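You operate a simulated robot arm through the tools that you are given. There is no shell and no other tool. Be economical: measure what you need, move in short steps, check, and stop when the job is done.

The job below is to be done with a simulated robot arm. You get a single attempt, and the scene is never put back.

Task
Take the small white coil and put it on the plate of the speaker stand. Then take the orange cartridge and leave it on top of the purple cable spool. Then count the white spools on the top of the long desk, then put as many of the drives from the top of the long desk on top of the brown carton there. Then put the blue packet on the top of the long desk away on the top of the low grey cabinet. Then take the grey socket box and leave it on the purple notebook on the top of the long desk. Then stack the box marked "-2" from the top of the long bench on top of the box marked "x2". Then open the trough lid. Do these in the order given. Set down upright: blue packet.

Only the result counts: the job must be done as asked and must still hold three seconds after the hand-in. Knocking over, shifting, dropping, spilling or breaking anything else fails it. Lids that push on must go on centred and level and be pressed home; caps that screw on are set level and turned clockwise until they are tight.

Robot
A 7-joint arm with a three-finger gripper on a trunk, on a base that drives. Base frame: it is fixed to the floor where the robot stands at the start and does not move with it; the origin is under the middle of the robot, x ahead of it, y to its left, z up. Lengths are in mm, angles in rad, forces in N, time in s.
With the tool pointing down near the work surface it reaches from about 500 to 940 mm from the robot's upright axis, wherever it stands. Its first joint turns from -2.897 to 2.897 rad. Places, roughly: blue effect box, green effect box, red effect box [-1000, 750, 750]; blue packet [500, 750, 750]; carton [1000, 250, 750]; drive [750, 1250, 750]; grey socket box (15x8x5 cm) [-1100, 0, 900]; notebook [750, 1000, 750]; orange cartridge (6x2x6 cm) [1000, 100, 800]; plate of the speaker stand [4800, -2000, 800]; purple cable spool [500, -250, 750]; small white coil (5x5x3 cm) [700, 100, 700]; top of the low grey cabinet [3800, 200, 600]; trough lid [5400, -4100, 900]; white spool (6x6x4 cm) [800, 900, 700]. Payload 2.69 kg.
The TCP is the grasp point between the finger pads, 29 mm short of the fingertips. In the tool frame z runs along the fingers and y along their closing line. Largest opening 120 mm; the body of the gripper starts 78 mm behind the TCP.
Orientation is that of the tool frame in the base frame, as a unit quaternion [w, x, y, z]. With the fingers straight down and closing along the base's y, the tool's x points along the base's -x, its y along +y and its z along -z.

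Tools
- The arm moves only by the tool servo_tool. Its argument "motion" is text: rows parted by semicolons, each of 7 numbers parted by spaces: the shift along the tool's x, y, z in mm, then the turn, a rotation vector about the tool's x, y, z in rad, then the opening, from 0 (shut) to 1 (fully open). In form: x y z rx ry rz gripper; .... A call has 1 to 10 rows; each row is the pose to reach, as a shift and turn from the pose commanded when the call began, along the tool's axes at that moment. A row lasts 0.2 s, in which the tool goes at most 50 mm and 0.15 rad; a call with a longer step from one row to the next is refused whole, and so is a gripper value outside its range. Where a pose cannot be reached the arm comes as near as it can. A force on the tool above 40 N (or 10 N above the force at the start of the call, whichever is more), or a blocked arm, ends the call early, and 0.2 s more pass. The fingers move at their own pace and stop on an object; they squeeze with about 32 N. The grip force told is the motor's: it shows also when the fingers shut on nothing. Time passes only in rows, and 0.2 s behind the last, so rows that repeat a pose let the fingers close. The reply holds the time, the measured pose of the TCP, the force on the tool along the base axes, the opening and the grip force, in the units named above and with some noise, with the torque about the TCP (base axes, N m) and any sound that the robot's microphone picked up, and new pictures: "views" is both (left out), scene, wrist or none.
- Cameras (640 x 400 px; columns grow to the right, rows downward): "scene" is now at [202.4, -23.6, 1248.4]; the picture's right is [-0.21, -0.98, 0.00], its down [-0.91, 0.20, -0.36] and it looks along [0.35, -0.08, -0.93] (base axes); focal length 214 px, centre (320, 200). "wrist" rides on the gripper at [63, 0, -104] in the tool frame; the picture's right is [0.00, 1.00, 0.00], its down [-0.83, 0.00, -0.56] and it looks along [-0.56, 0.00, 0.83] (tool axes); focal length 275 px, centre (320, 200). There is no depth. A picture from a camera that has moved, and an enlarged one, comes with that camera's place and axes in the base frame and with its lens. The place of the scene camera against the robot may be out by one fixed shift of up to 18 mm in any direction.
- move_column(by): slides the trunk up (or, below 0, down) by that many mm; the arm and the scene camera ride with it, the base frame stays. It gives what a move gives, with no picture.
- drive_base(legs): drives the robot by 1 to 6 legs, each [ahead, left, turn to the left] in mm, mm and rad, along the robot's own axes; the way and the turn of a leg run together, so that a leg with both is an arc; at most 1500 mm and 3.142 rad a leg. The arm and the cameras ride along, it lands a little off, and it stops where it bumps. It gives what a move gives, and a new picture of the scene camera.
- turn_head(pan, tilt): turns the head with the scene camera to pan (to the left, within 1.501 rad either way) and tilt (down, from -0.506 to 1.204), counted from straight ahead of the robot. It gives what a move gives, and a new picture of the scene camera.
- zoom(camera, box): a new picture of the part [left, top, right, bottom] of that camera's present view, enlarged. The clock stands still meanwhile.
- job_done(): hands the job in; it is judged then, once.

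Work in short steps. Places have to be worked out from the pictures, the camera data and where the tool is seen: move nearer, look again, correct. Check each grasp and each placing, and mend what went wrong. You have 217 turns and 260 pictures in all, those below and enlarged ones among them. Open the gripper and draw the arm clear of the work before you hand the job in, unless the task says otherwise; then end with one line.

The tools are called after "Call:" by a JSON object that holds its "api" and its "payload". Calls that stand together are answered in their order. servo_tool: Moves the arm, as the interface text tells. Its arguments: {"type":"object","properties":{"motion":{"type":"string"},"views":{"type":"string","enum":["both","scene","wrist","none"]}},"required":["motion"]} The other tools are called the same way: move_column (by) slides the trunk up or down; drive_base (legs) drives the base; turn_head (pan, tilt) turns the head that bears the scene camera; zoom (camera, box) takes an enlarged picture of a part of a camera's view; job_done () hands the job in.

At the start:

```text
time: 0.0
eef_pos: [-6.5, 416.8, 1089.8]
tcp_rot: [-0.008, 0.014, 1.0, -0.025]
wrist_force: [-0.5, -0.5, 0.6]
ft_torque: [0.0, 0.0, -0.01]
opening: 120.2
grasp_force: 0.0
trunk travel left (down, up): [-542.0, 71.0]
robot x, y, heading: [-5.3, -0.4, -0.004]
head pan, tilt: [-0.216, 1.201]
```

scene: 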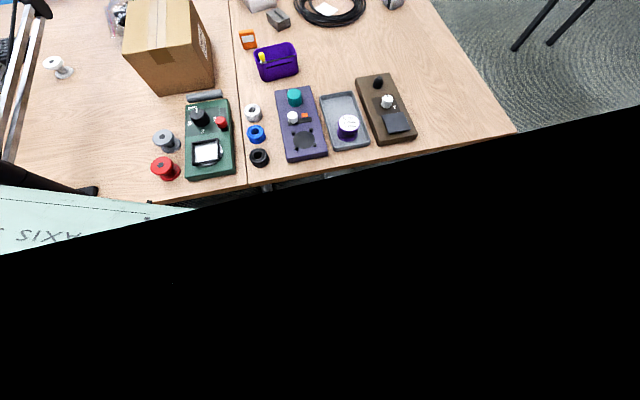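
wrist: 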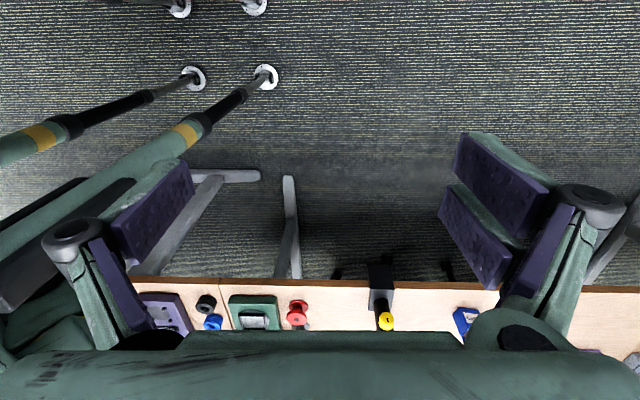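

The first view shows the desk ahead with coils, spools, and cartridge. I turn the head to look over the desk more widely.

Call:
{"api": "turn_head", "payload": {"pan": 0.0, "tilt": 0.7}}

Call:
{"api": "turn_head", "payload": {"pan": 0.9, "tilt": 0.8}}

```text
time: 0.9
eef_pos: [-5.8, 418.1, 1089.4]
tcp_rot: [-0.007, 0.016, 1.0, -0.025]
wrist_force: [-0.4, -1.0, 1.1]
ft_torque: [0.02, 0.0, 0.01]
opening: 120.1
grasp_force: 0.0
trunk travel left (down, up): [-542.0, 71.0]
robot x, y, heading: [-4.7, -1.5, -0.001]
head pan, tilt: [0.0, 0.7]
camera scene: at [232.7, -11.6, 1284.3], right [0.0, -1.0, 0.0], down [-0.64, 0.0, -0.76], along [0.76, 0.0, -0.64], focal length 214 px, centre (320, 200)
```

scene: 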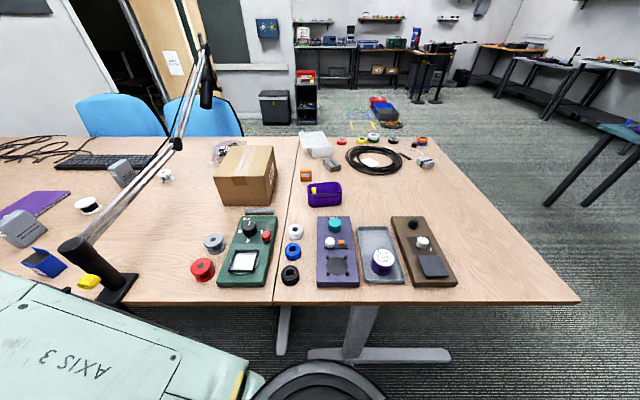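

```text
time: 2.1
eef_pos: [-5.6, 419.1, 1089.5]
tcp_rot: [-0.009, 0.016, 1.0, -0.025]
wrist_force: [-0.1, -0.7, -0.4]
ft_torque: [0.05, -0.01, 0.0]
opening: 119.9
grasp_force: 0.0
trunk travel left (down, up): [-542.0, 71.0]
robot x, y, heading: [-0.2, -2.1, 0.001]
head pan, tilt: [0.901, 0.799]
camera scene: at [198.0, 51.6, 1276.1], right [0.78, -0.62, 0.0], down [-0.45, -0.56, -0.7], along [0.43, 0.55, -0.72], focal length 214 px, centre (320, 200)
```

scene: 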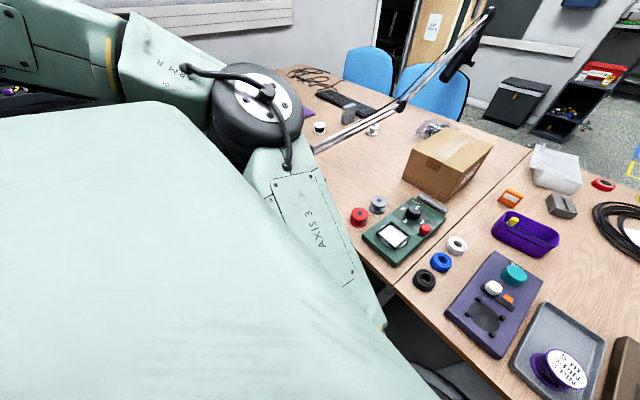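

The arm hides the left part of the desk. I swing the arm round to the front at its present height, keeping a short radius to stay clear of the microphone boom.

Call:
{"api": "servo_tool", "payload": {"motion": "-45 10 0 0 0 0 1;-90 15 0 0 0 0 1;-135 15 0 0 0 0 1;-180 10 0 0 0 0 1;-225 0 0 0 0 0 1;-270 -15 0 0 0 0 1;-310 -40 0 0 0 0 1;-345 -70 0 0 0 0 1;-375 -105 0 0 0 0 1;-400 -145 0 0 0 0 1", "views": "none"}}

Call:
{"api": "servo_tool", "payload": {"motion": "-25 -40 0 0 0 0 1;-45 -80 0 0 0 0 1;-60 -125 0 0 0 0 1;-70 -170 0 0 0 0 1;-75 -215 0 0 0 0 1;-75 -260 0 0 0 0 1;-75 -305 0 0 0 0 1", "views": "both"}}

Call:
{"api": "turn_head", "payload": {"pan": 0.6, "tilt": 0.7}}

```text
time: 4.3
eef_pos: [388.1, 259.8, 1091.1]
tcp_rot: [-0.008, 0.013, 1.0, -0.023]
wrist_force: [0.0, 0.0, 0.2]
ft_torque: [-0.02, -0.01, -0.03]
opening: 120.0
grasp_force: 0.1
trunk travel left (down, up): [-542.0, 71.0]
robot x, y, heading: [-2.4, 4.4, 0.001]
head pan, tilt: [0.901, 0.799]
```

```text
time: 6.0
eef_pos: [460.0, 2.8, 1103.2]
tcp_rot: [-0.009, -0.097, 0.995, -0.012]
wrist_force: [0.6, 0.8, -0.3]
ft_torque: [-0.03, 0.01, 0.0]
opening: 120.0
grasp_force: 0.1
trunk travel left (down, up): [-542.0, 71.0]
robot x, y, heading: [2.6, -0.8, -0.0]
head pan, tilt: [0.901, 0.799]
stopped in row 7: the arm was blocked; the commanded pose is now the measured one
camera scene: at [198.1, 51.6, 1276.1], right [0.78, -0.62, 0.0], down [-0.45, -0.56, -0.7], along [0.43, 0.55, -0.72], focal length 214 px, centre (320, 200)
camera wrist: at [400.8, -8.2, 1208.2], right [-0.2, 0.98, -0.02], down [0.82, 0.18, 0.54], along [0.53, 0.09, -0.84], focal length 275 px, centre (320, 200)
```

scene: 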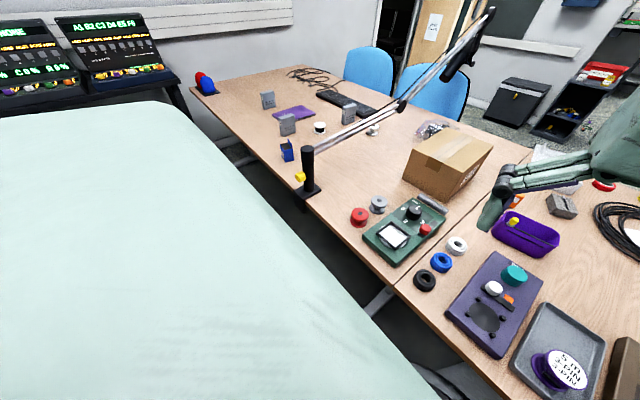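
wrist: 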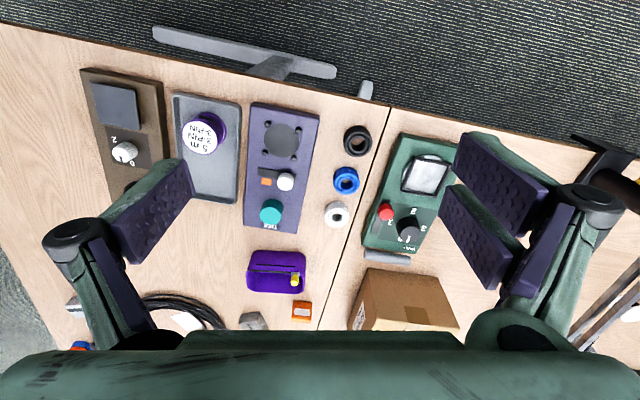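

```text
time: 6.8
eef_pos: [461.3, 1.7, 1101.7]
tcp_rot: [-0.008, -0.096, 0.995, -0.013]
wrist_force: [-0.1, 0.6, -0.1]
ft_torque: [0.01, 0.01, 0.0]
opening: 120.2
grasp_force: 0.0
trunk travel left (down, up): [-542.0, 71.0]
robot x, y, heading: [1.0, -3.1, 0.001]
head pan, tilt: [0.6, 0.7]
camera scene: at [217.9, 36.6, 1284.4], right [0.57, -0.82, 0.0], down [-0.53, -0.36, -0.76], along [0.63, 0.43, -0.64], focal length 214 px, centre (320, 200)
```

scene: 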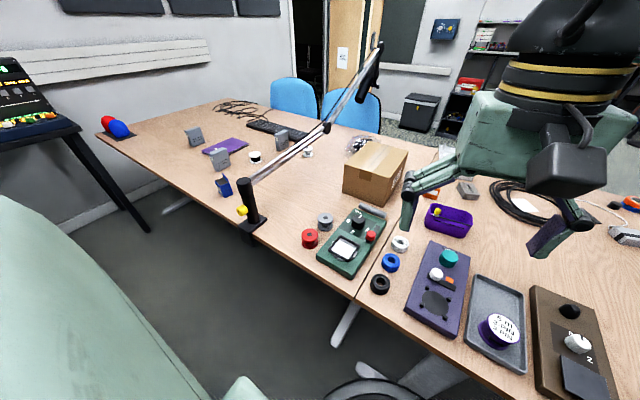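

The arm is in front (joint limits nearby, it stopped a little early). I zoom on the left desk to identify drives, white spools, packet and notebook.

Call:
{"api": "zoom", "payload": {"camera": "scene", "box": [100, 80, 340, 230]}}

Call:
{"api": "zoom", "payload": {"camera": "scene", "box": [300, 120, 540, 270]}}

Call:
{"api": "turn_head", "payload": {"pan": -0.1, "tilt": 0.3}}

Call:
{"api": "turn_head", "payload": {"pan": -1.0, "tilt": 0.3}}

```text
2.67 times, centred on (220, 155) of scene
camera zoom: at [217.9, 36.6, 1284.4], right [0.57, -0.82, 0.0], down [-0.53, -0.36, -0.76], along [0.63, 0.43, -0.64], focal length 572 px, centre (587, 320)
```

zoom: 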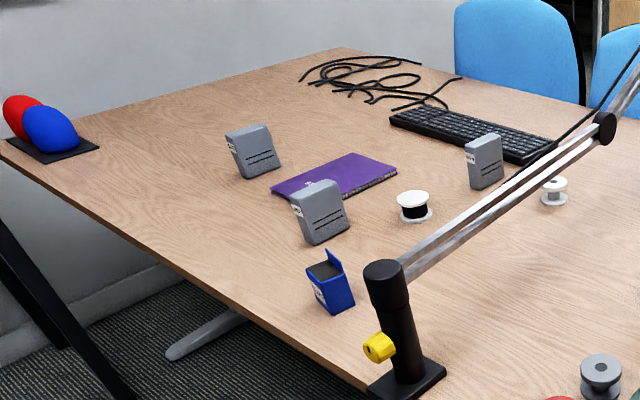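

```text
2.67 times, centred on (420, 195) of scene
camera zoom: at [217.9, 36.6, 1284.4], right [0.57, -0.82, 0.0], down [-0.53, -0.36, -0.76], along [0.63, 0.43, -0.64], focal length 572 px, centre (53, 213)
```

zoom: 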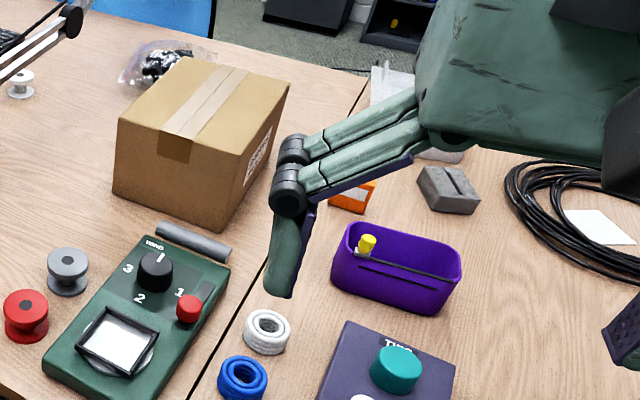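

```text
time: 7.9
eef_pos: [459.5, 1.8, 1102.4]
tcp_rot: [-0.008, -0.096, 0.995, -0.012]
wrist_force: [0.7, -0.7, 0.2]
ft_torque: [-0.02, 0.0, 0.0]
opening: 120.0
grasp_force: 0.0
trunk travel left (down, up): [-542.0, 71.0]
robot x, y, heading: [3.7, 0.8, -0.0]
head pan, tilt: [-0.099, 0.3]
camera scene: at [240.8, -20.6, 1320.5], right [-0.1, -1.0, 0.0], down [-0.29, 0.03, -0.96], along [0.95, -0.09, -0.3], focal length 214 px, centre (320, 200)
```

scene: 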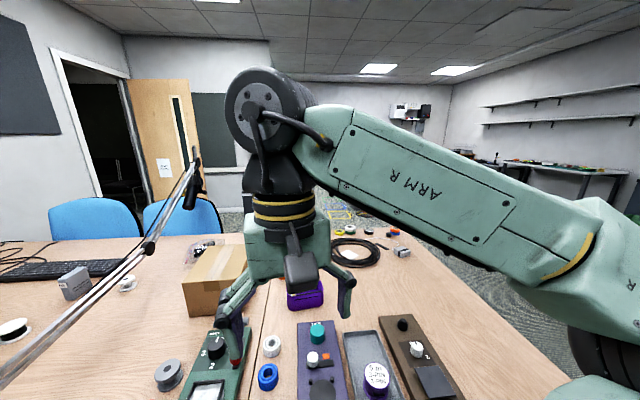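

```text
time: 9.1
eef_pos: [460.7, 2.5, 1101.9]
tcp_rot: [-0.009, -0.096, 0.995, -0.012]
wrist_force: [-0.1, 0.4, -0.3]
ft_torque: [0.0, 0.05, 0.0]
opening: 120.1
grasp_force: 0.1
trunk travel left (down, up): [-542.0, 71.0]
robot x, y, heading: [2.1, -0.2, 0.002]
head pan, tilt: [-1.0, 0.3]
camera scene: at [198.4, -90.0, 1320.5], right [-0.84, -0.54, 0.0], down [-0.16, 0.25, -0.96], along [0.52, -0.8, -0.3], focal length 214 px, centre (320, 200)
```

scene: 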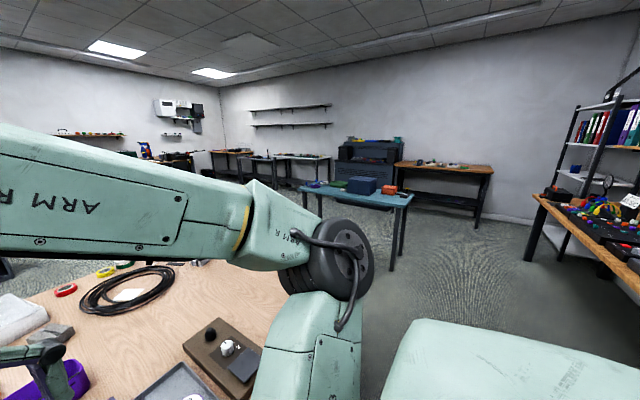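

The desk shows two white spools so far and three grey drives. The coil is near [725, 75]; I move the tool over it and square the orientation.

Call:
{"api": "servo_tool", "payload": {"motion": "-46 4 16 -0.004 -0.003 0.03 0.6;-92 8 31 -0.008 -0.007 0.065 0.6;-138 12 47 -0.011 -0.01 0.1 0.6;-184 16 63 -0.015 -0.013 0.13 0.6;-230 20 78 -0.018 -0.017 0.165 0.6;-276 25 94 -0.022 -0.02 0.195 0.6;-276 25 94 -0.022 -0.02 0.195 0.6", "views": "wrist"}}

```text
time: 10.7
eef_pos: [725.5, 75.8, 1002.8]
tcp_rot: [0.002, 0.002, 1.0, -0.003]
wrist_force: [0.5, -1.6, -0.2]
ft_torque: [-0.05, 0.0, -0.01]
opening: 72.2
grasp_force: 0.1
trunk travel left (down, up): [-542.0, 71.0]
robot x, y, heading: [-1.3, 1.4, 0.003]
head pan, tilt: [-1.0, 0.3]
camera wrist: at [662.4, 74.8, 1107.1], right [0.0, 1.0, -0.01], down [0.83, 0.0, 0.56], along [0.56, -0.01, -0.83], focal length 275 px, centre (320, 200)
```

wrist: 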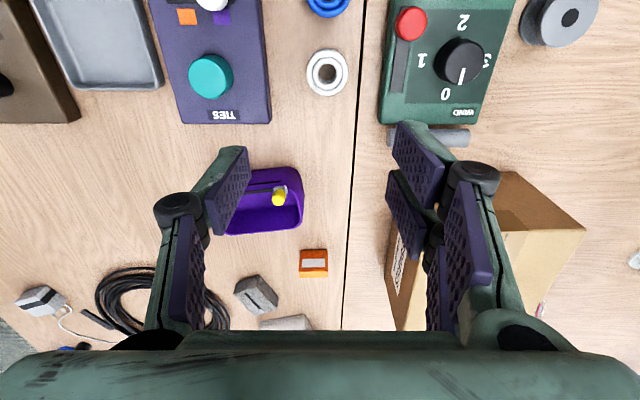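

Coil at about [721, 80], its top near z 735. I go down to 850 above it and look again.

Call:
{"api": "servo_tool", "payload": {"motion": "2 2 50 0 0 0 0.6;4 4 100 0 0 0 0.6;4 4 150 0 0 0 0.6;4 4 150 0 0 0 0.6", "views": "wrist"}}

```text
time: 11.7
eef_pos: [722.3, 78.2, 852.0]
tcp_rot: [0.002, 0.003, 1.0, -0.003]
wrist_force: [0.4, -0.1, 0.6]
ft_torque: [-0.02, 0.0, 0.0]
opening: 72.2
grasp_force: 0.1
trunk travel left (down, up): [-542.0, 71.0]
robot x, y, heading: [-1.7, -0.6, -0.002]
head pan, tilt: [-1.0, 0.3]
camera wrist: at [659.0, 78.2, 956.6], right [0.0, 1.0, -0.01], down [0.83, 0.0, 0.56], along [0.56, -0.01, -0.83], focal length 275 px, centre (320, 200)
```

wrist: 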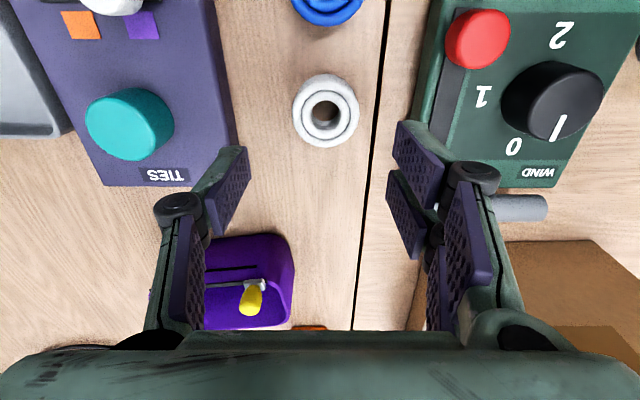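

Triangulating gives coil top z≈737 at [719, 81]. I lower to TCP 750 and look.

Call:
{"api": "servo_tool", "payload": {"motion": "3 3 50 0 0 0 0.6;3 3 90 0 0 0 0.6;3 3 100 0 0 0 0.6;3 3 100 0 0 0 0.6", "views": "wrist"}}

```text
refused: row 1 steps farther than a row can; nothing moved
```

Row 1 slightly too long; repeating with smaller steps.

Call:
{"api": "servo_tool", "payload": {"motion": "3 3 45 0 0 0 0.6;3 3 90 0 0 0 0.6;3 3 102 0 0 0 0.6;3 3 102 0 0 0 0.6", "views": "wrist"}}

Call:
{"api": "turn_head", "payload": {"pan": 0.0, "tilt": 0.9}}

```text
time: 12.7
eef_pos: [718.7, 80.9, 754.0]
tcp_rot: [0.004, 0.003, 1.0, -0.003]
wrist_force: [1.3, -0.4, 23.6]
ft_torque: [-0.03, 0.11, 0.03]
opening: 79.6
grasp_force: 9.6
trunk travel left (down, up): [-542.0, 71.0]
robot x, y, heading: [-3.0, 0.1, 0.0]
head pan, tilt: [-1.0, 0.3]
camera wrist: at [656.3, 80.3, 857.1], right [0.0, 1.0, -0.01], down [0.83, 0.0, 0.56], along [0.56, -0.01, -0.83], focal length 275 px, centre (320, 200)
```

wrist: 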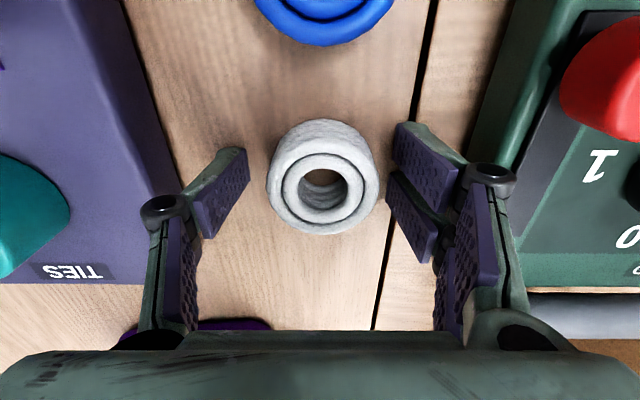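

```text
time: 13.9
eef_pos: [719.2, 84.1, 758.2]
tcp_rot: [0.008, 0.001, 1.0, 0.001]
wrist_force: [1.9, 17.7, 52.8]
ft_torque: [1.11, 0.68, -0.12]
opening: 47.5
grasp_force: 44.9
trunk travel left (down, up): [-542.0, 71.0]
robot x, y, heading: [0.6, -1.2, 0.001]
head pan, tilt: [0.0, 0.901]
camera scene: at [219.5, -11.0, 1269.3], right [0.0, -1.0, 0.0], down [-0.78, 0.0, -0.62], along [0.62, 0.0, -0.78], focal length 214 px, centre (320, 200)
```

scene: 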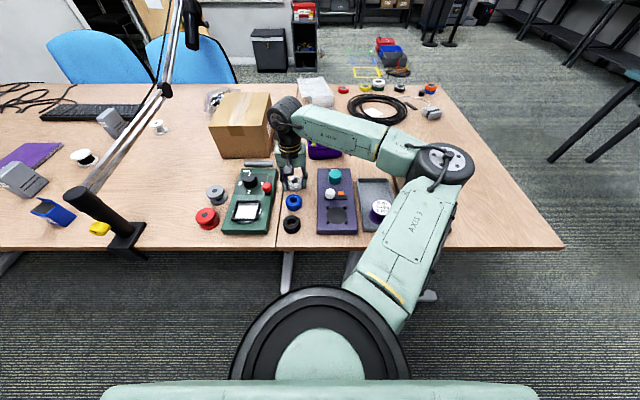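

The tips seem to touch the desk (desk z≈725). The opening reads 47.5, so I raise 8 mm and look with the gripper as commanded.

Call:
{"api": "servo_tool", "payload": {"motion": "0 0 -3 0 0 0 0.6", "views": "wrist"}}

```text
time: 14.3
eef_pos: [719.2, 78.7, 753.5]
tcp_rot: [0.002, 0.004, 1.0, -0.007]
wrist_force: [1.4, -0.1, 19.4]
ft_torque: [-0.09, 0.0, -0.18]
opening: 77.3
grasp_force: 9.1
trunk travel left (down, up): [-542.0, 71.0]
robot x, y, heading: [-1.2, -5.6, 0.002]
head pan, tilt: [0.0, 0.901]
camera wrist: at [656.2, 78.5, 857.4], right [0.0, 1.0, -0.01], down [0.83, 0.0, 0.56], along [0.56, -0.01, -0.83], focal length 275 px, centre (320, 200)
```

wrist: 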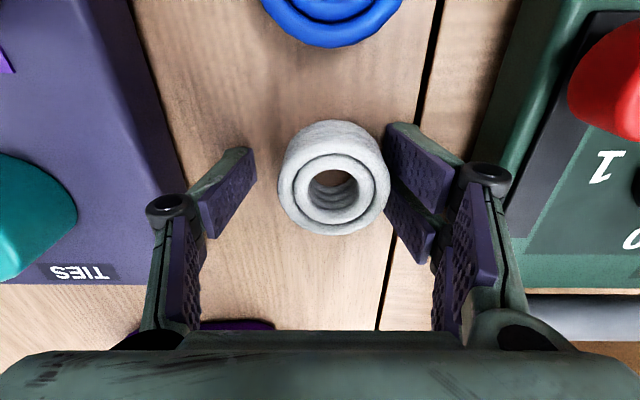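

Fingertips rest on the desk (desk top ≈ z 724). I lift 4 mm, centre by +5 mm in y, and close.

Call:
{"api": "servo_tool", "payload": {"motion": "0 0 -5 0 0 0 0.6;0 4 -5 0 0 0 0.6;0 4 -5 0 0 0 0;0 4 -5 0 0 0 0;0 4 -5 0 0 0 0;0 4 -5 0 0 0 0", "views": "wrist"}}

```text
time: 15.8
eef_pos: [719.1, 85.9, 758.0]
tcp_rot: [0.002, 0.002, 1.0, -0.004]
wrist_force: [0.1, -0.4, 0.0]
ft_torque: [-0.03, 0.02, 0.0]
opening: 48.0
grasp_force: 32.3
trunk travel left (down, up): [-542.0, 71.0]
robot x, y, heading: [1.5, -0.0, 0.004]
head pan, tilt: [0.0, 0.901]
camera wrist: at [656.5, 84.7, 863.0], right [0.0, 1.0, -0.01], down [0.83, 0.0, 0.56], along [0.56, -0.01, -0.83], focal length 275 px, centre (320, 200)
```

wrist: 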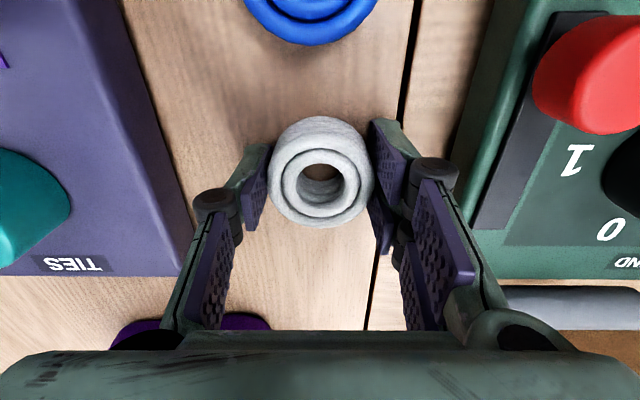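

The coil is held (48 mm). I lift and check, drawing back a bit.

Call:
{"api": "servo_tool", "payload": {"motion": "0 0 -50 0 0 0 0;0 0 -100 0 0 0 0;0 0 -150 0 0 0 0;0 0 -200 0 0 0 0;40 0 -230 0 0 0 0;80 0 -260 0 0 0 0;120 0 -290 0 0 0 0;150 0 -320 0 0 0 0", "views": "wrist"}}

Call:
{"api": "turn_head", "payload": {"pan": -0.7, "tilt": 0.25}}

Call:
{"api": "turn_head", "payload": {"pan": -1.4, "tilt": 0.7}}

```text
time: 17.6
eef_pos: [567.5, 87.9, 1078.0]
tcp_rot: [0.001, 0.003, 1.0, -0.004]
wrist_force: [-0.5, -0.3, -0.3]
ft_torque: [-0.03, 0.01, 0.02]
opening: 47.8
grasp_force: 32.1
trunk travel left (down, up): [-542.0, 71.0]
robot x, y, heading: [-0.4, 2.4, 0.001]
head pan, tilt: [0.0, 0.901]
camera wrist: at [504.2, 87.3, 1182.5], right [0.0, 1.0, -0.01], down [0.83, 0.0, 0.56], along [0.56, -0.01, -0.83], focal length 275 px, centre (320, 200)
```

wrist: 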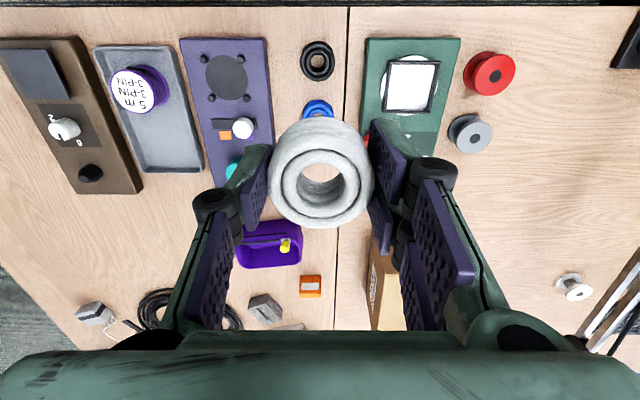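

```text
time: 18.6
eef_pos: [568.0, 87.5, 1076.8]
tcp_rot: [0.002, 0.002, 1.0, -0.003]
wrist_force: [-0.5, -0.8, 0.5]
ft_torque: [0.01, -0.03, -0.02]
opening: 47.8
grasp_force: 32.5
trunk travel left (down, up): [-542.0, 71.0]
robot x, y, heading: [-1.6, 0.9, 0.002]
head pan, tilt: [-0.7, 0.25]
camera scene: at [219.5, -71.5, 1325.2], right [-0.64, -0.77, 0.0], down [-0.19, 0.16, -0.97], along [0.74, -0.62, -0.25], focal length 214 px, centre (320, 200)
```

scene: 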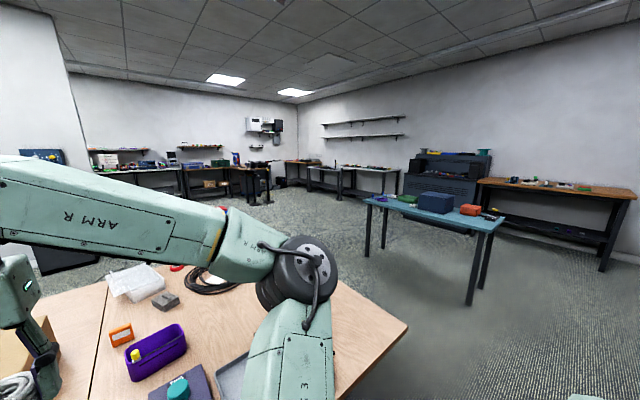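

```text
time: 19.7
eef_pos: [568.1, 87.2, 1077.7]
tcp_rot: [0.002, 0.003, 1.0, -0.003]
wrist_force: [0.2, -0.4, -1.7]
ft_torque: [-0.02, 0.0, 0.0]
opening: 48.1
grasp_force: 31.9
trunk travel left (down, up): [-542.0, 71.0]
robot x, y, heading: [-1.9, 1.4, 0.0]
head pan, tilt: [-1.4, 0.7]
camera scene: at [162.5, -95.1, 1284.4], right [-0.99, -0.17, 0.0], down [-0.11, 0.63, -0.77], along [0.13, -0.75, -0.64], focal length 214 px, centre (320, 200)
```

scene: 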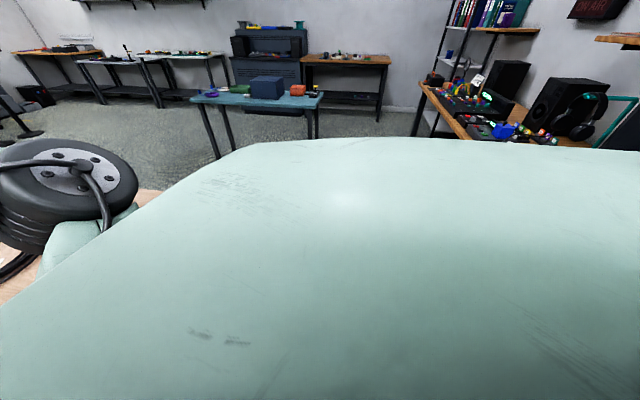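

The route: right to the corridor between the desk and teal table, then ahead. I drive the first legs and look.

Call:
{"api": "drive_base", "payload": {"legs": [[0, -1300, 0], [1500, 0, 0], [1000, 0, 0]]}}

Call:
{"api": "turn_head", "payload": {"pan": -0.3, "tilt": 0.3}}

```text
time: 38.5
eef_pos: [2232.9, -1187.6, 1077.4]
tcp_rot: [0.003, -0.002, 1.0, -0.004]
wrist_force: [-0.6, 0.2, -0.6]
ft_torque: [0.01, -0.04, 0.01]
opening: 47.8
grasp_force: 32.1
trunk travel left (down, up): [-542.0, 71.0]
robot x, y, heading: [1664.2, -1281.6, 0.014]
head pan, tilt: [-1.4, 0.7]
stopped in leg 3: the robot was blocked; the commanded pose is now the measured one
camera scene: at [1828.2, -1375.0, 1284.4], right [-0.98, -0.18, 0.0], down [-0.12, 0.63, -0.76], along [0.14, -0.75, -0.64], focal length 214 px, centre (320, 200)
```

scene: 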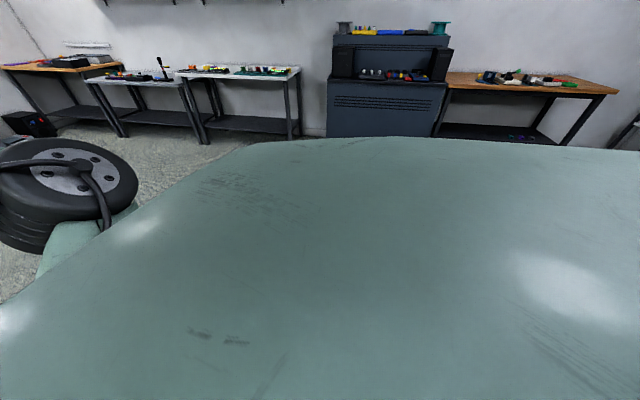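

```text
time: 39.8
eef_pos: [2232.2, -1187.1, 1076.8]
tcp_rot: [0.002, -0.002, 1.0, -0.004]
wrist_force: [0.0, 0.0, -0.8]
ft_torque: [-0.01, 0.03, 0.0]
opening: 47.6
grasp_force: 32.0
trunk travel left (down, up): [-542.0, 71.0]
robot x, y, heading: [1662.6, -1277.8, 0.014]
head pan, tilt: [-0.3, 0.3]
camera scene: at [1902.8, -1318.2, 1320.5], right [-0.29, -0.96, 0.0], down [-0.28, 0.08, -0.96], along [0.92, -0.27, -0.3], focal length 214 px, centre (320, 200)
```

scene: 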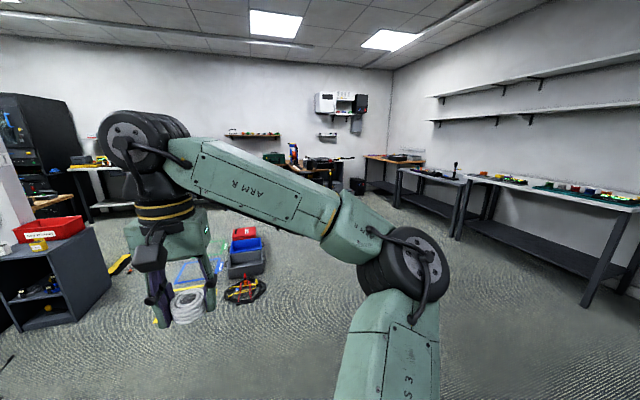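

Blocked at x≈1664; I look down around the base for the cause.

Call:
{"api": "turn_head", "payload": {"pan": 0.0, "tilt": 1.0}}

Call:
{"api": "turn_head", "payload": {"pan": -0.8, "tilt": 0.9}}

Call:
{"api": "turn_head", "payload": {"pan": 0.7, "tilt": 0.6}}

```text
time: 40.9
eef_pos: [2232.5, -1188.1, 1078.8]
tcp_rot: [0.002, -0.004, 1.0, -0.004]
wrist_force: [0.0, 1.0, -0.8]
ft_torque: [0.01, 0.02, 0.05]
opening: 47.6
grasp_force: 31.8
trunk travel left (down, up): [-542.0, 71.0]
robot x, y, heading: [1665.3, -1278.1, 0.008]
head pan, tilt: [0.0, 1.0]
camera scene: at [1883.0, -1290.7, 1261.0], right [0.01, -1.0, 0.0], down [-0.84, -0.01, -0.54], along [0.54, 0.01, -0.84], focal length 214 px, centre (320, 200)
```

scene: 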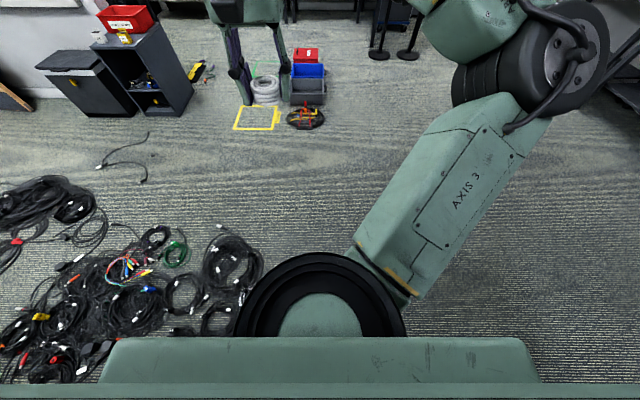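

```text
time: 42.0
eef_pos: [2233.3, -1188.5, 1078.6]
tcp_rot: [0.001, -0.003, 1.0, -0.004]
wrist_force: [-0.8, 0.5, -1.1]
ft_torque: [-0.01, 0.0, 0.01]
opening: 47.7
grasp_force: 31.9
trunk travel left (down, up): [-542.0, 71.0]
robot x, y, heading: [1666.0, -1277.8, 0.01]
head pan, tilt: [-0.799, 0.901]
camera scene: at [1866.5, -1344.9, 1268.2], right [-0.71, -0.71, 0.0], down [-0.55, 0.56, -0.62], along [0.44, -0.44, -0.78], focal length 214 px, centre (320, 200)
```

scene: 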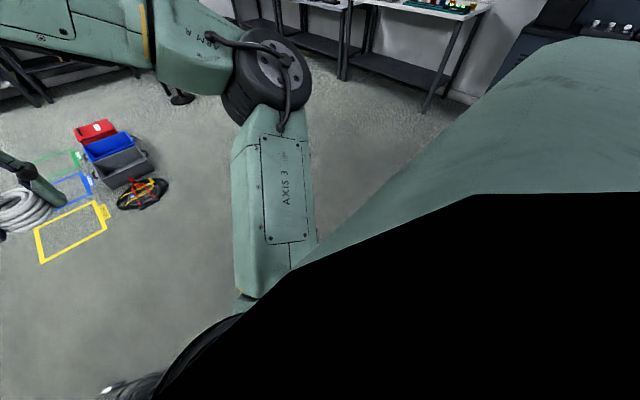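

```text
time: 43.6
eef_pos: [2232.1, -1187.7, 1077.1]
tcp_rot: [0.003, -0.003, 1.0, -0.003]
wrist_force: [0.5, 0.2, -0.3]
ft_torque: [0.0, 0.02, 0.01]
opening: 47.6
grasp_force: 32.4
trunk travel left (down, up): [-542.0, 71.0]
robot x, y, heading: [1667.0, -1278.8, 0.005]
head pan, tilt: [0.7, 0.6]
camera scene: at [1880.3, -1233.8, 1293.0], right [0.65, -0.76, 0.0], down [-0.43, -0.37, -0.82], along [0.63, 0.54, -0.57], focal length 214 px, centre (320, 200)
```

scene: 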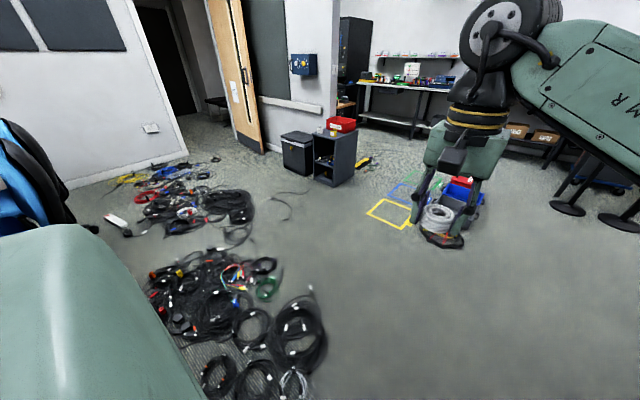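

Cable coils on the floor at left front blocked the base. I back off slightly, shift right 200 (teal table edge is at y≈-2030), and continue.

Call:
{"api": "drive_base", "payload": {"legs": [[-60, 0, 0], [0, -200, 0], [700, 0, 0], [1200, -400, 0]]}}

Call:
{"api": "turn_head", "payload": {"pan": 0.0, "tilt": 0.5}}

```text
time: 55.7
eef_pos: [4069.5, -1750.0, 1077.1]
tcp_rot: [0.002, -0.01, 1.0, -0.003]
wrist_force: [0.3, -0.5, -0.2]
ft_torque: [0.0, -0.02, -0.01]
opening: 47.9
grasp_force: 32.1
trunk travel left (down, up): [-542.0, 71.0]
robot x, y, heading: [3502.1, -1854.0, 0.026]
head pan, tilt: [0.7, 0.6]
camera scene: at [3718.0, -1800.6, 1293.0], right [0.66, -0.75, 0.0], down [-0.42, -0.37, -0.82], along [0.62, 0.55, -0.57], focal length 214 px, centre (320, 200)
```

scene: 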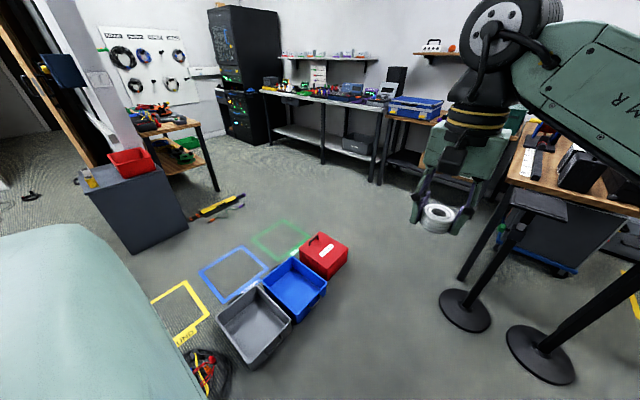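

```text
time: 56.8
eef_pos: [4069.6, -1750.5, 1078.2]
tcp_rot: [0.002, -0.009, 1.0, -0.004]
wrist_force: [-0.7, 0.2, -0.4]
ft_torque: [-0.03, -0.01, 0.02]
opening: 47.6
grasp_force: 31.9
trunk travel left (down, up): [-542.0, 71.0]
robot x, y, heading: [3508.6, -1851.8, 0.027]
head pan, tilt: [0.0, 0.499]
camera scene: at [3742.6, -1856.8, 1302.1], right [0.02, -1.0, 0.0], down [-0.48, -0.01, -0.88], along [0.88, 0.02, -0.48], focal length 214 px, centre (320, 200)
```

scene: 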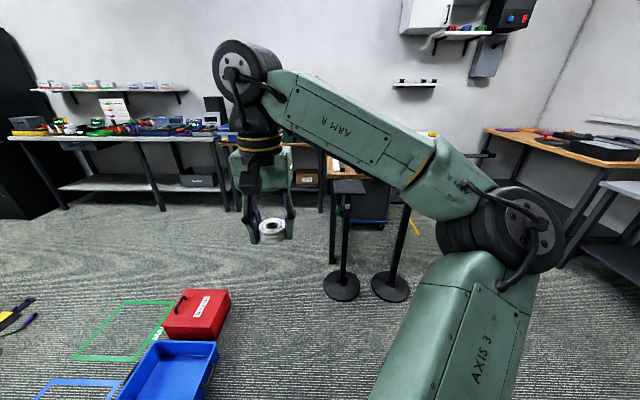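

The near stand's plate is at about [4825, -1987, 795]. I drive ahead 600 mm and look from above.

Call:
{"api": "drive_base", "payload": {"legs": [[590, -60, 0]]}}

Call:
{"api": "turn_head", "payload": {"pan": -0.15, "tilt": 0.7}}

```text
time: 60.1
eef_pos: [4657.8, -1798.0, 1078.4]
tcp_rot: [0.001, -0.009, 1.0, -0.004]
wrist_force: [0.1, -0.3, -1.8]
ft_torque: [0.04, 0.01, 0.02]
opening: 47.6
grasp_force: 31.8
trunk travel left (down, up): [-542.0, 71.0]
robot x, y, heading: [4091.0, -1896.3, 0.024]
head pan, tilt: [0.0, 0.499]
camera scene: at [4331.0, -1904.1, 1302.0], right [0.02, -1.0, 0.0], down [-0.48, -0.01, -0.88], along [0.88, 0.02, -0.48], focal length 214 px, centre (320, 200)
```

scene: 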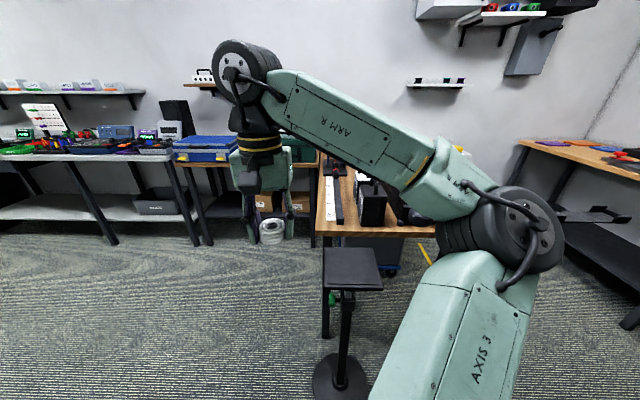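

```text
time: 60.9
eef_pos: [4657.0, -1797.0, 1077.3]
tcp_rot: [0.002, -0.009, 1.0, -0.003]
wrist_force: [-0.2, 0.7, -1.2]
ft_torque: [0.0, -0.02, -0.02]
opening: 47.7
grasp_force: 32.2
trunk travel left (down, up): [-542.0, 71.0]
robot x, y, heading: [4092.5, -1901.1, 0.024]
head pan, tilt: [-0.15, 0.7]
camera scene: at [4324.1, -1916.9, 1284.4], right [-0.13, -0.99, 0.0], down [-0.64, 0.08, -0.77], along [0.76, -0.1, -0.64], focal length 214 px, centre (320, 200)
```

scene: 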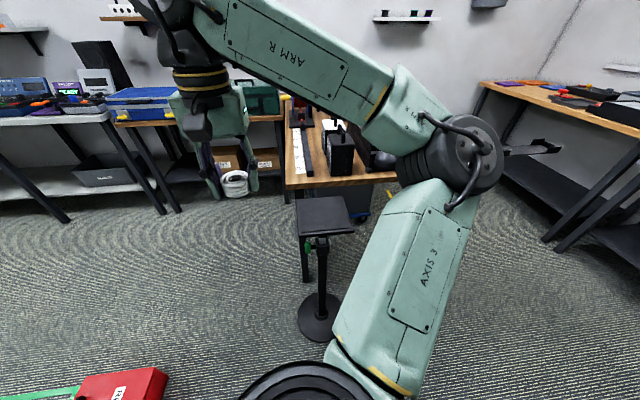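

I zoom at both stands to be sure which is the speaker stand.

Call:
{"api": "zoom", "payload": {"camera": "scene", "box": [270, 120, 590, 320]}}

Call:
{"api": "turn_head", "payload": {"pan": -0.5, "tilt": 0.5}}

```text
2.00 times, centred on (430, 220) of scene
camera zoom: at [4324.1, -1916.9, 1284.4], right [-0.13, -0.99, 0.0], down [-0.64, 0.08, -0.77], along [0.76, -0.1, -0.64], focal length 429 px, centre (100, 160)
```

zoom: 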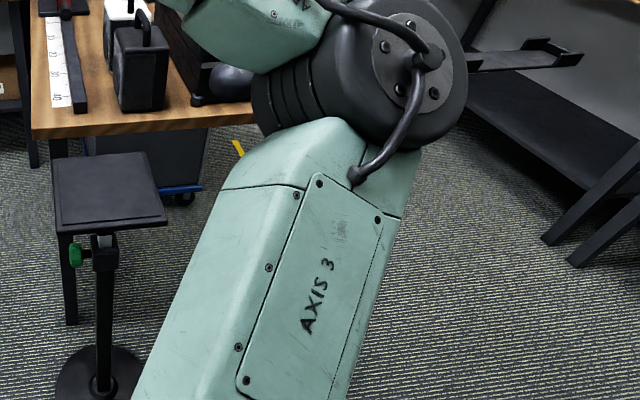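

```text
time: 61.7
eef_pos: [4657.7, -1798.5, 1078.0]
tcp_rot: [0.001, -0.009, 1.0, -0.004]
wrist_force: [-1.0, -0.4, -1.3]
ft_torque: [0.0, -0.01, -0.01]
opening: 47.9
grasp_force: 32.5
trunk travel left (down, up): [-542.0, 71.0]
robot x, y, heading: [4091.4, -1893.6, 0.025]
head pan, tilt: [-0.499, 0.499]
camera scene: at [4320.6, -1947.8, 1302.0], right [-0.46, -0.89, 0.0], down [-0.43, 0.22, -0.88], along [0.78, -0.4, -0.48], focal length 214 px, centre (320, 200)
```

scene: 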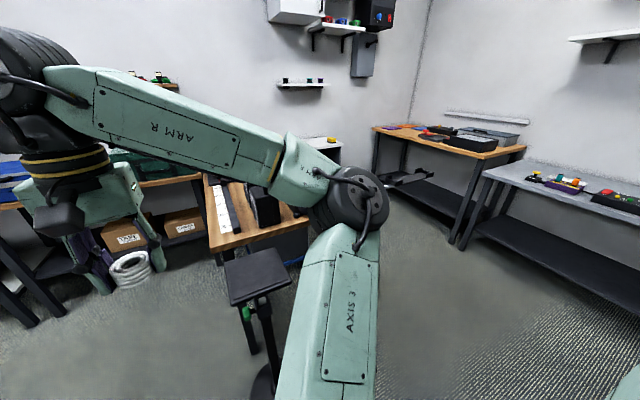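

The near stand (flat square plate) is the speaker stand. I move the coil over its plate centre ≈[4822, -1996] and look with the wrist camera.

Call:
{"api": "servo_tool", "payload": {"motion": "-30 -38 0 0 0 0 0;-60 -75 0 0 0 0 0;-90 -113 20 0 0 0 0;-120 -150 45 0 0 0 0;-150 -185 70 0 0 0 0;-160 -201 90 0 0 0 0;-160 -201 90 0 0 0 0", "views": "wrist"}}

Call:
{"api": "turn_head", "payload": {"pan": -0.15, "tilt": 0.8}}

```text
refused: row 3 steps farther than a row can; nothing moved
```

```text
time: 62.5
eef_pos: [4656.4, -1798.0, 1078.3]
tcp_rot: [0.002, -0.009, 1.0, -0.004]
wrist_force: [0.6, 0.1, -0.9]
ft_torque: [0.05, 0.01, 0.0]
opening: 47.7
grasp_force: 32.1
trunk travel left (down, up): [-542.0, 71.0]
robot x, y, heading: [4091.9, -1901.0, 0.022]
head pan, tilt: [-0.15, 0.799]
camera scene: at [4319.8, -1916.5, 1276.2], right [-0.13, -0.99, 0.0], down [-0.71, 0.09, -0.7], along [0.69, -0.09, -0.72], focal length 214 px, centre (320, 200)
```

scene: 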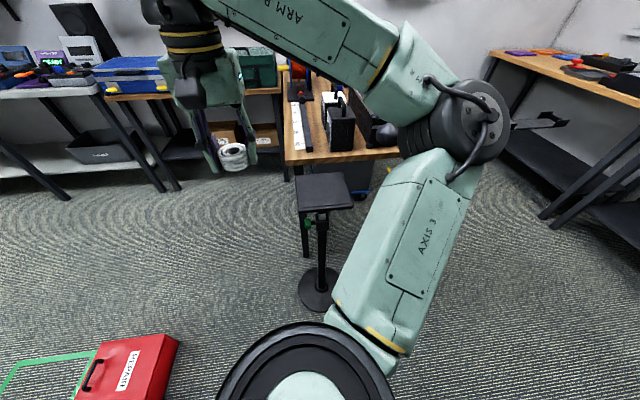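

Smaller rows this time.

Call:
{"api": "servo_tool", "payload": {"motion": "-27 -34 10 0 0 0 0;-54 -68 20 0 0 0 0;-81 -102 35 0 0 0 0;-108 -135 50 0 0 0 0;-135 -168 65 0 0 0 0;-160 -201 80 0 0 0 0;-160 -201 80 0 0 0 0", "views": "both"}}

```text
time: 64.1
eef_pos: [4821.1, -1997.2, 1000.1]
tcp_rot: [0.002, -0.009, 1.0, -0.004]
wrist_force: [-0.1, -0.2, -0.4]
ft_torque: [0.01, 0.0, 0.0]
opening: 47.7
grasp_force: 31.9
trunk travel left (down, up): [-542.0, 71.0]
robot x, y, heading: [4092.1, -1899.7, 0.025]
head pan, tilt: [-0.15, 0.799]
camera scene: at [4319.8, -1916.4, 1276.1], right [-0.13, -0.99, 0.0], down [-0.71, 0.09, -0.7], along [0.69, -0.09, -0.72], focal length 214 px, centre (320, 200)
camera wrist: at [4758.6, -1999.2, 1104.2], right [-0.02, 1.0, -0.01], down [0.83, 0.02, 0.56], along [0.56, 0.01, -0.83], focal length 275 px, centre (320, 200)
```

scene: 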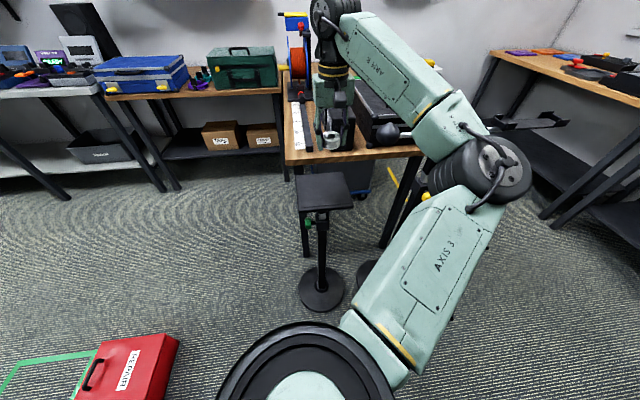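
wrist: 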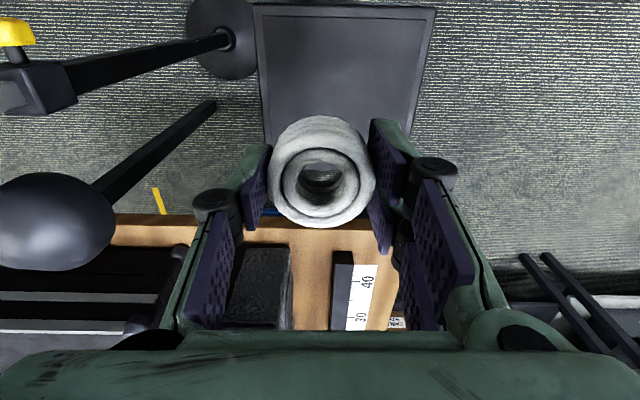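

Plate centre is about 20 mm to +y of the tool. I shift and go down to 850.

Call:
{"api": "servo_tool", "payload": {"motion": "-4 19 30 0 0 0 0;-4 19 75 0 0 0 0;-4 19 120 0 0 0 0;-4 19 145 0 0 0 0;-4 19 150 0 0 0 0", "views": "both"}}

```text
time: 65.3
eef_pos: [4826.5, -1978.2, 849.9]
tcp_rot: [0.003, -0.008, 1.0, -0.004]
wrist_force: [-0.4, 0.2, -1.0]
ft_torque: [0.02, 0.02, -0.01]
opening: 48.0
grasp_force: 32.0
trunk travel left (down, up): [-542.0, 71.0]
robot x, y, heading: [4088.7, -1900.6, 0.027]
head pan, tilt: [-0.15, 0.799]
camera scene: at [4319.8, -1916.4, 1276.1], right [-0.13, -0.99, 0.0], down [-0.71, 0.09, -0.7], along [0.69, -0.09, -0.72], focal length 214 px, centre (320, 200)
camera wrist: at [4762.8, -1980.0, 954.4], right [-0.02, 1.0, -0.01], down [0.83, 0.02, 0.56], along [0.56, 0.01, -0.83], focal length 275 px, centre (320, 200)
```

scene: 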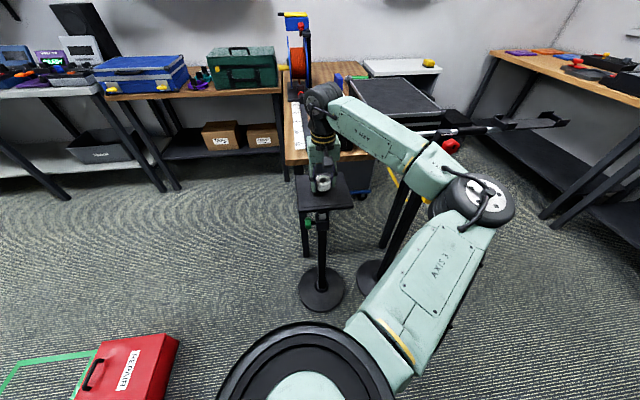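
wrist: 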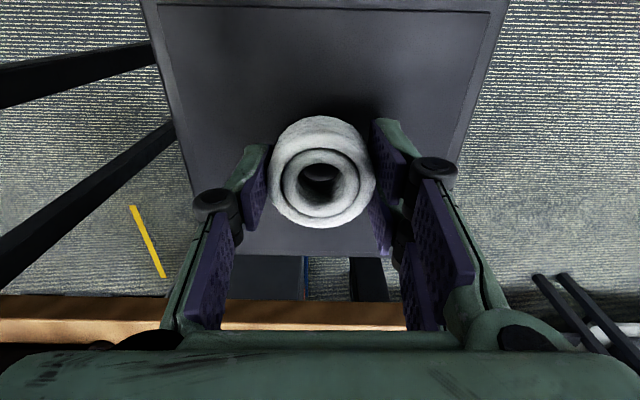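

Well placed over the plate. I lower slowly in small steps to find contact.

Call:
{"api": "servo_tool", "payload": {"motion": "0 0 5 0 0 0 0;0 0 9 0 0 0 0;0 0 13 0 0 0 0;0 0 16 0 0 0 0;0 0 18 0 0 0 0", "views": "wrist"}}

```text
time: 66.5
eef_pos: [4826.7, -1979.1, 832.6]
tcp_rot: [0.004, -0.009, 1.0, -0.004]
wrist_force: [0.6, 0.1, 9.1]
ft_torque: [0.16, 0.16, -0.01]
opening: 47.9
grasp_force: 31.8
trunk travel left (down, up): [-542.0, 71.0]
robot x, y, heading: [4094.7, -1898.0, 0.023]
head pan, tilt: [-0.15, 0.799]
camera wrist: at [4762.5, -1980.0, 937.5], right [-0.02, 1.0, -0.01], down [0.83, 0.02, 0.56], along [0.56, 0.01, -0.83], focal length 275 px, centre (320, 200)
```

wrist: 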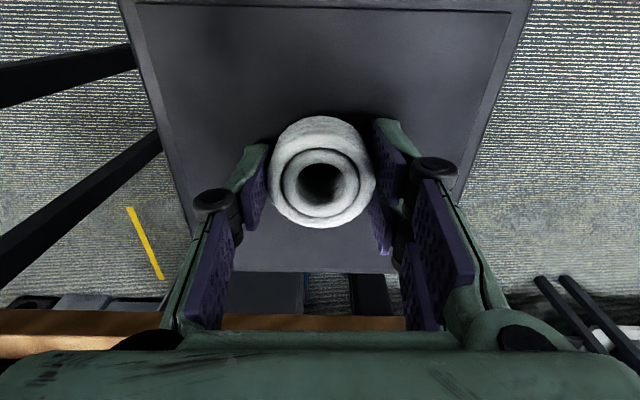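

Contact (9 N) at TCP 832.6. I release gently and retreat upward.

Call:
{"api": "servo_tool", "payload": {"motion": "0 0 -1 0 0 0 0.1;0 0 -1 0 0 0 0.45;0 0 -1 0 0 0 0.6;0 0 -1 0 0 0 0.6;0 0 -3 0 0 0 0.6;0 0 -40 0 0 0 0.6;0 0 -85 0 0 0 0.6;0 0 -130 0 0 0 0.6", "views": "both"}}

```text
time: 68.3
eef_pos: [4825.3, -1976.8, 964.2]
tcp_rot: [0.001, -0.009, 1.0, -0.004]
wrist_force: [0.2, 0.9, 0.0]
ft_torque: [0.01, 0.02, -0.02]
opening: 72.1
grasp_force: 0.1
trunk travel left (down, up): [-542.0, 71.0]
robot x, y, heading: [4087.2, -1898.7, 0.024]
head pan, tilt: [-0.15, 0.799]
camera scene: at [4319.5, -1916.3, 1276.1], right [-0.13, -0.99, 0.0], down [-0.71, 0.09, -0.7], along [0.69, -0.09, -0.72], focal length 214 px, centre (320, 200)
camera wrist: at [4763.1, -1978.6, 1067.7], right [-0.02, 1.0, -0.01], down [0.83, 0.02, 0.56], along [0.56, 0.01, -0.83], focal length 275 px, centre (320, 200)
```

scene: 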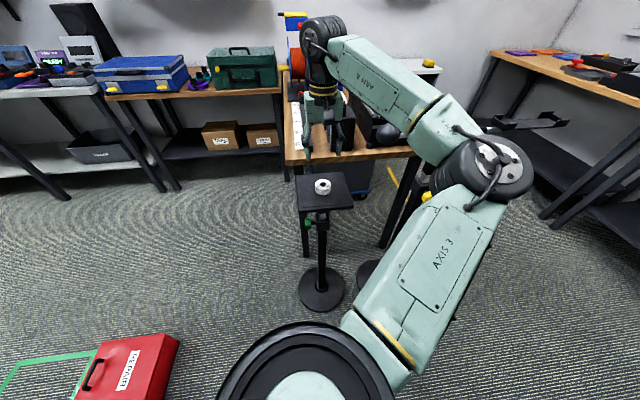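
wrist: 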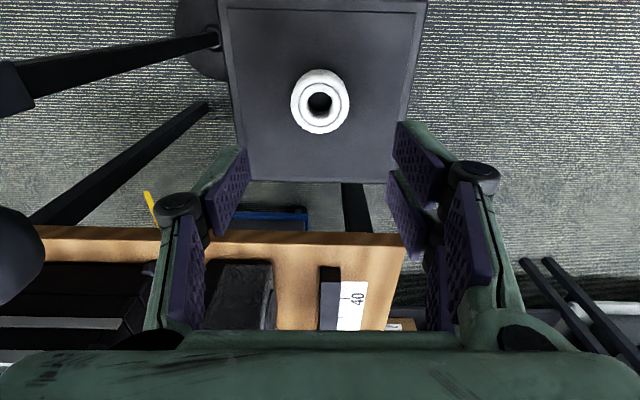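

The coil stands on the plate. I fold the arm back and drive back along the same route toward the desk.

Call:
{"api": "servo_tool", "payload": {"motion": "25 30 -15 0 0 0 0.6;50 60 -30 0 0 0 0.6;78 90 -45 0 0 0 0.6;106 120 -60 0 0 0 0.6;134 150 -80 0 0 0 0.6;160 175 -100 0 0 0 0.6;168 180 -112 0 0 0 0.6", "views": "none"}}

Call:
{"api": "drive_base", "payload": {"legs": [[-590, 40, 0], [-1200, 400, 0], [-690, 0, -0.024], [-1500, 0, 0]]}}

```text
time: 69.9
eef_pos: [4653.4, -1800.5, 1071.6]
tcp_rot: [0.003, -0.009, 1.0, -0.004]
wrist_force: [0.7, -1.4, 0.0]
ft_torque: [0.01, -0.01, 0.02]
opening: 72.1
grasp_force: 0.0
trunk travel left (down, up): [-542.0, 71.0]
robot x, y, heading: [4089.3, -1899.7, 0.027]
head pan, tilt: [-0.15, 0.799]
```

```text
time: 89.6
eef_pos: [676.1, -1390.1, 1071.2]
tcp_rot: [0.003, 0.005, 1.0, -0.003]
wrist_force: [-0.1, -0.7, -1.0]
ft_torque: [0.0, 0.0, -0.03]
opening: 71.9
grasp_force: 0.0
trunk travel left (down, up): [-542.0, 71.0]
robot x, y, heading: [111.8, -1472.6, -0.004]
head pan, tilt: [-0.15, 0.799]
camera scene: at [340.0, -1498.0, 1276.2], right [-0.15, -0.99, 0.0], down [-0.71, 0.11, -0.7], along [0.69, -0.11, -0.72], focal length 214 px, centre (320, 200)
```

scene: 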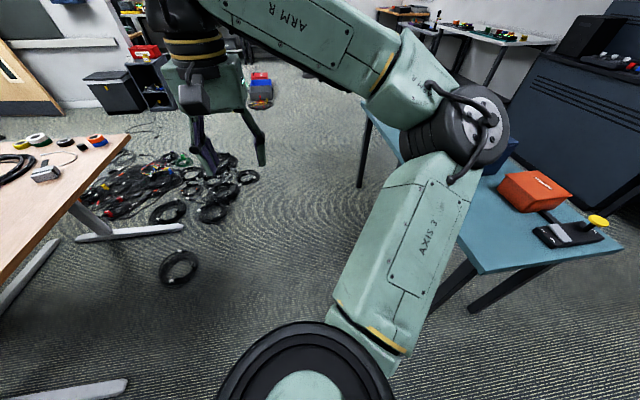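

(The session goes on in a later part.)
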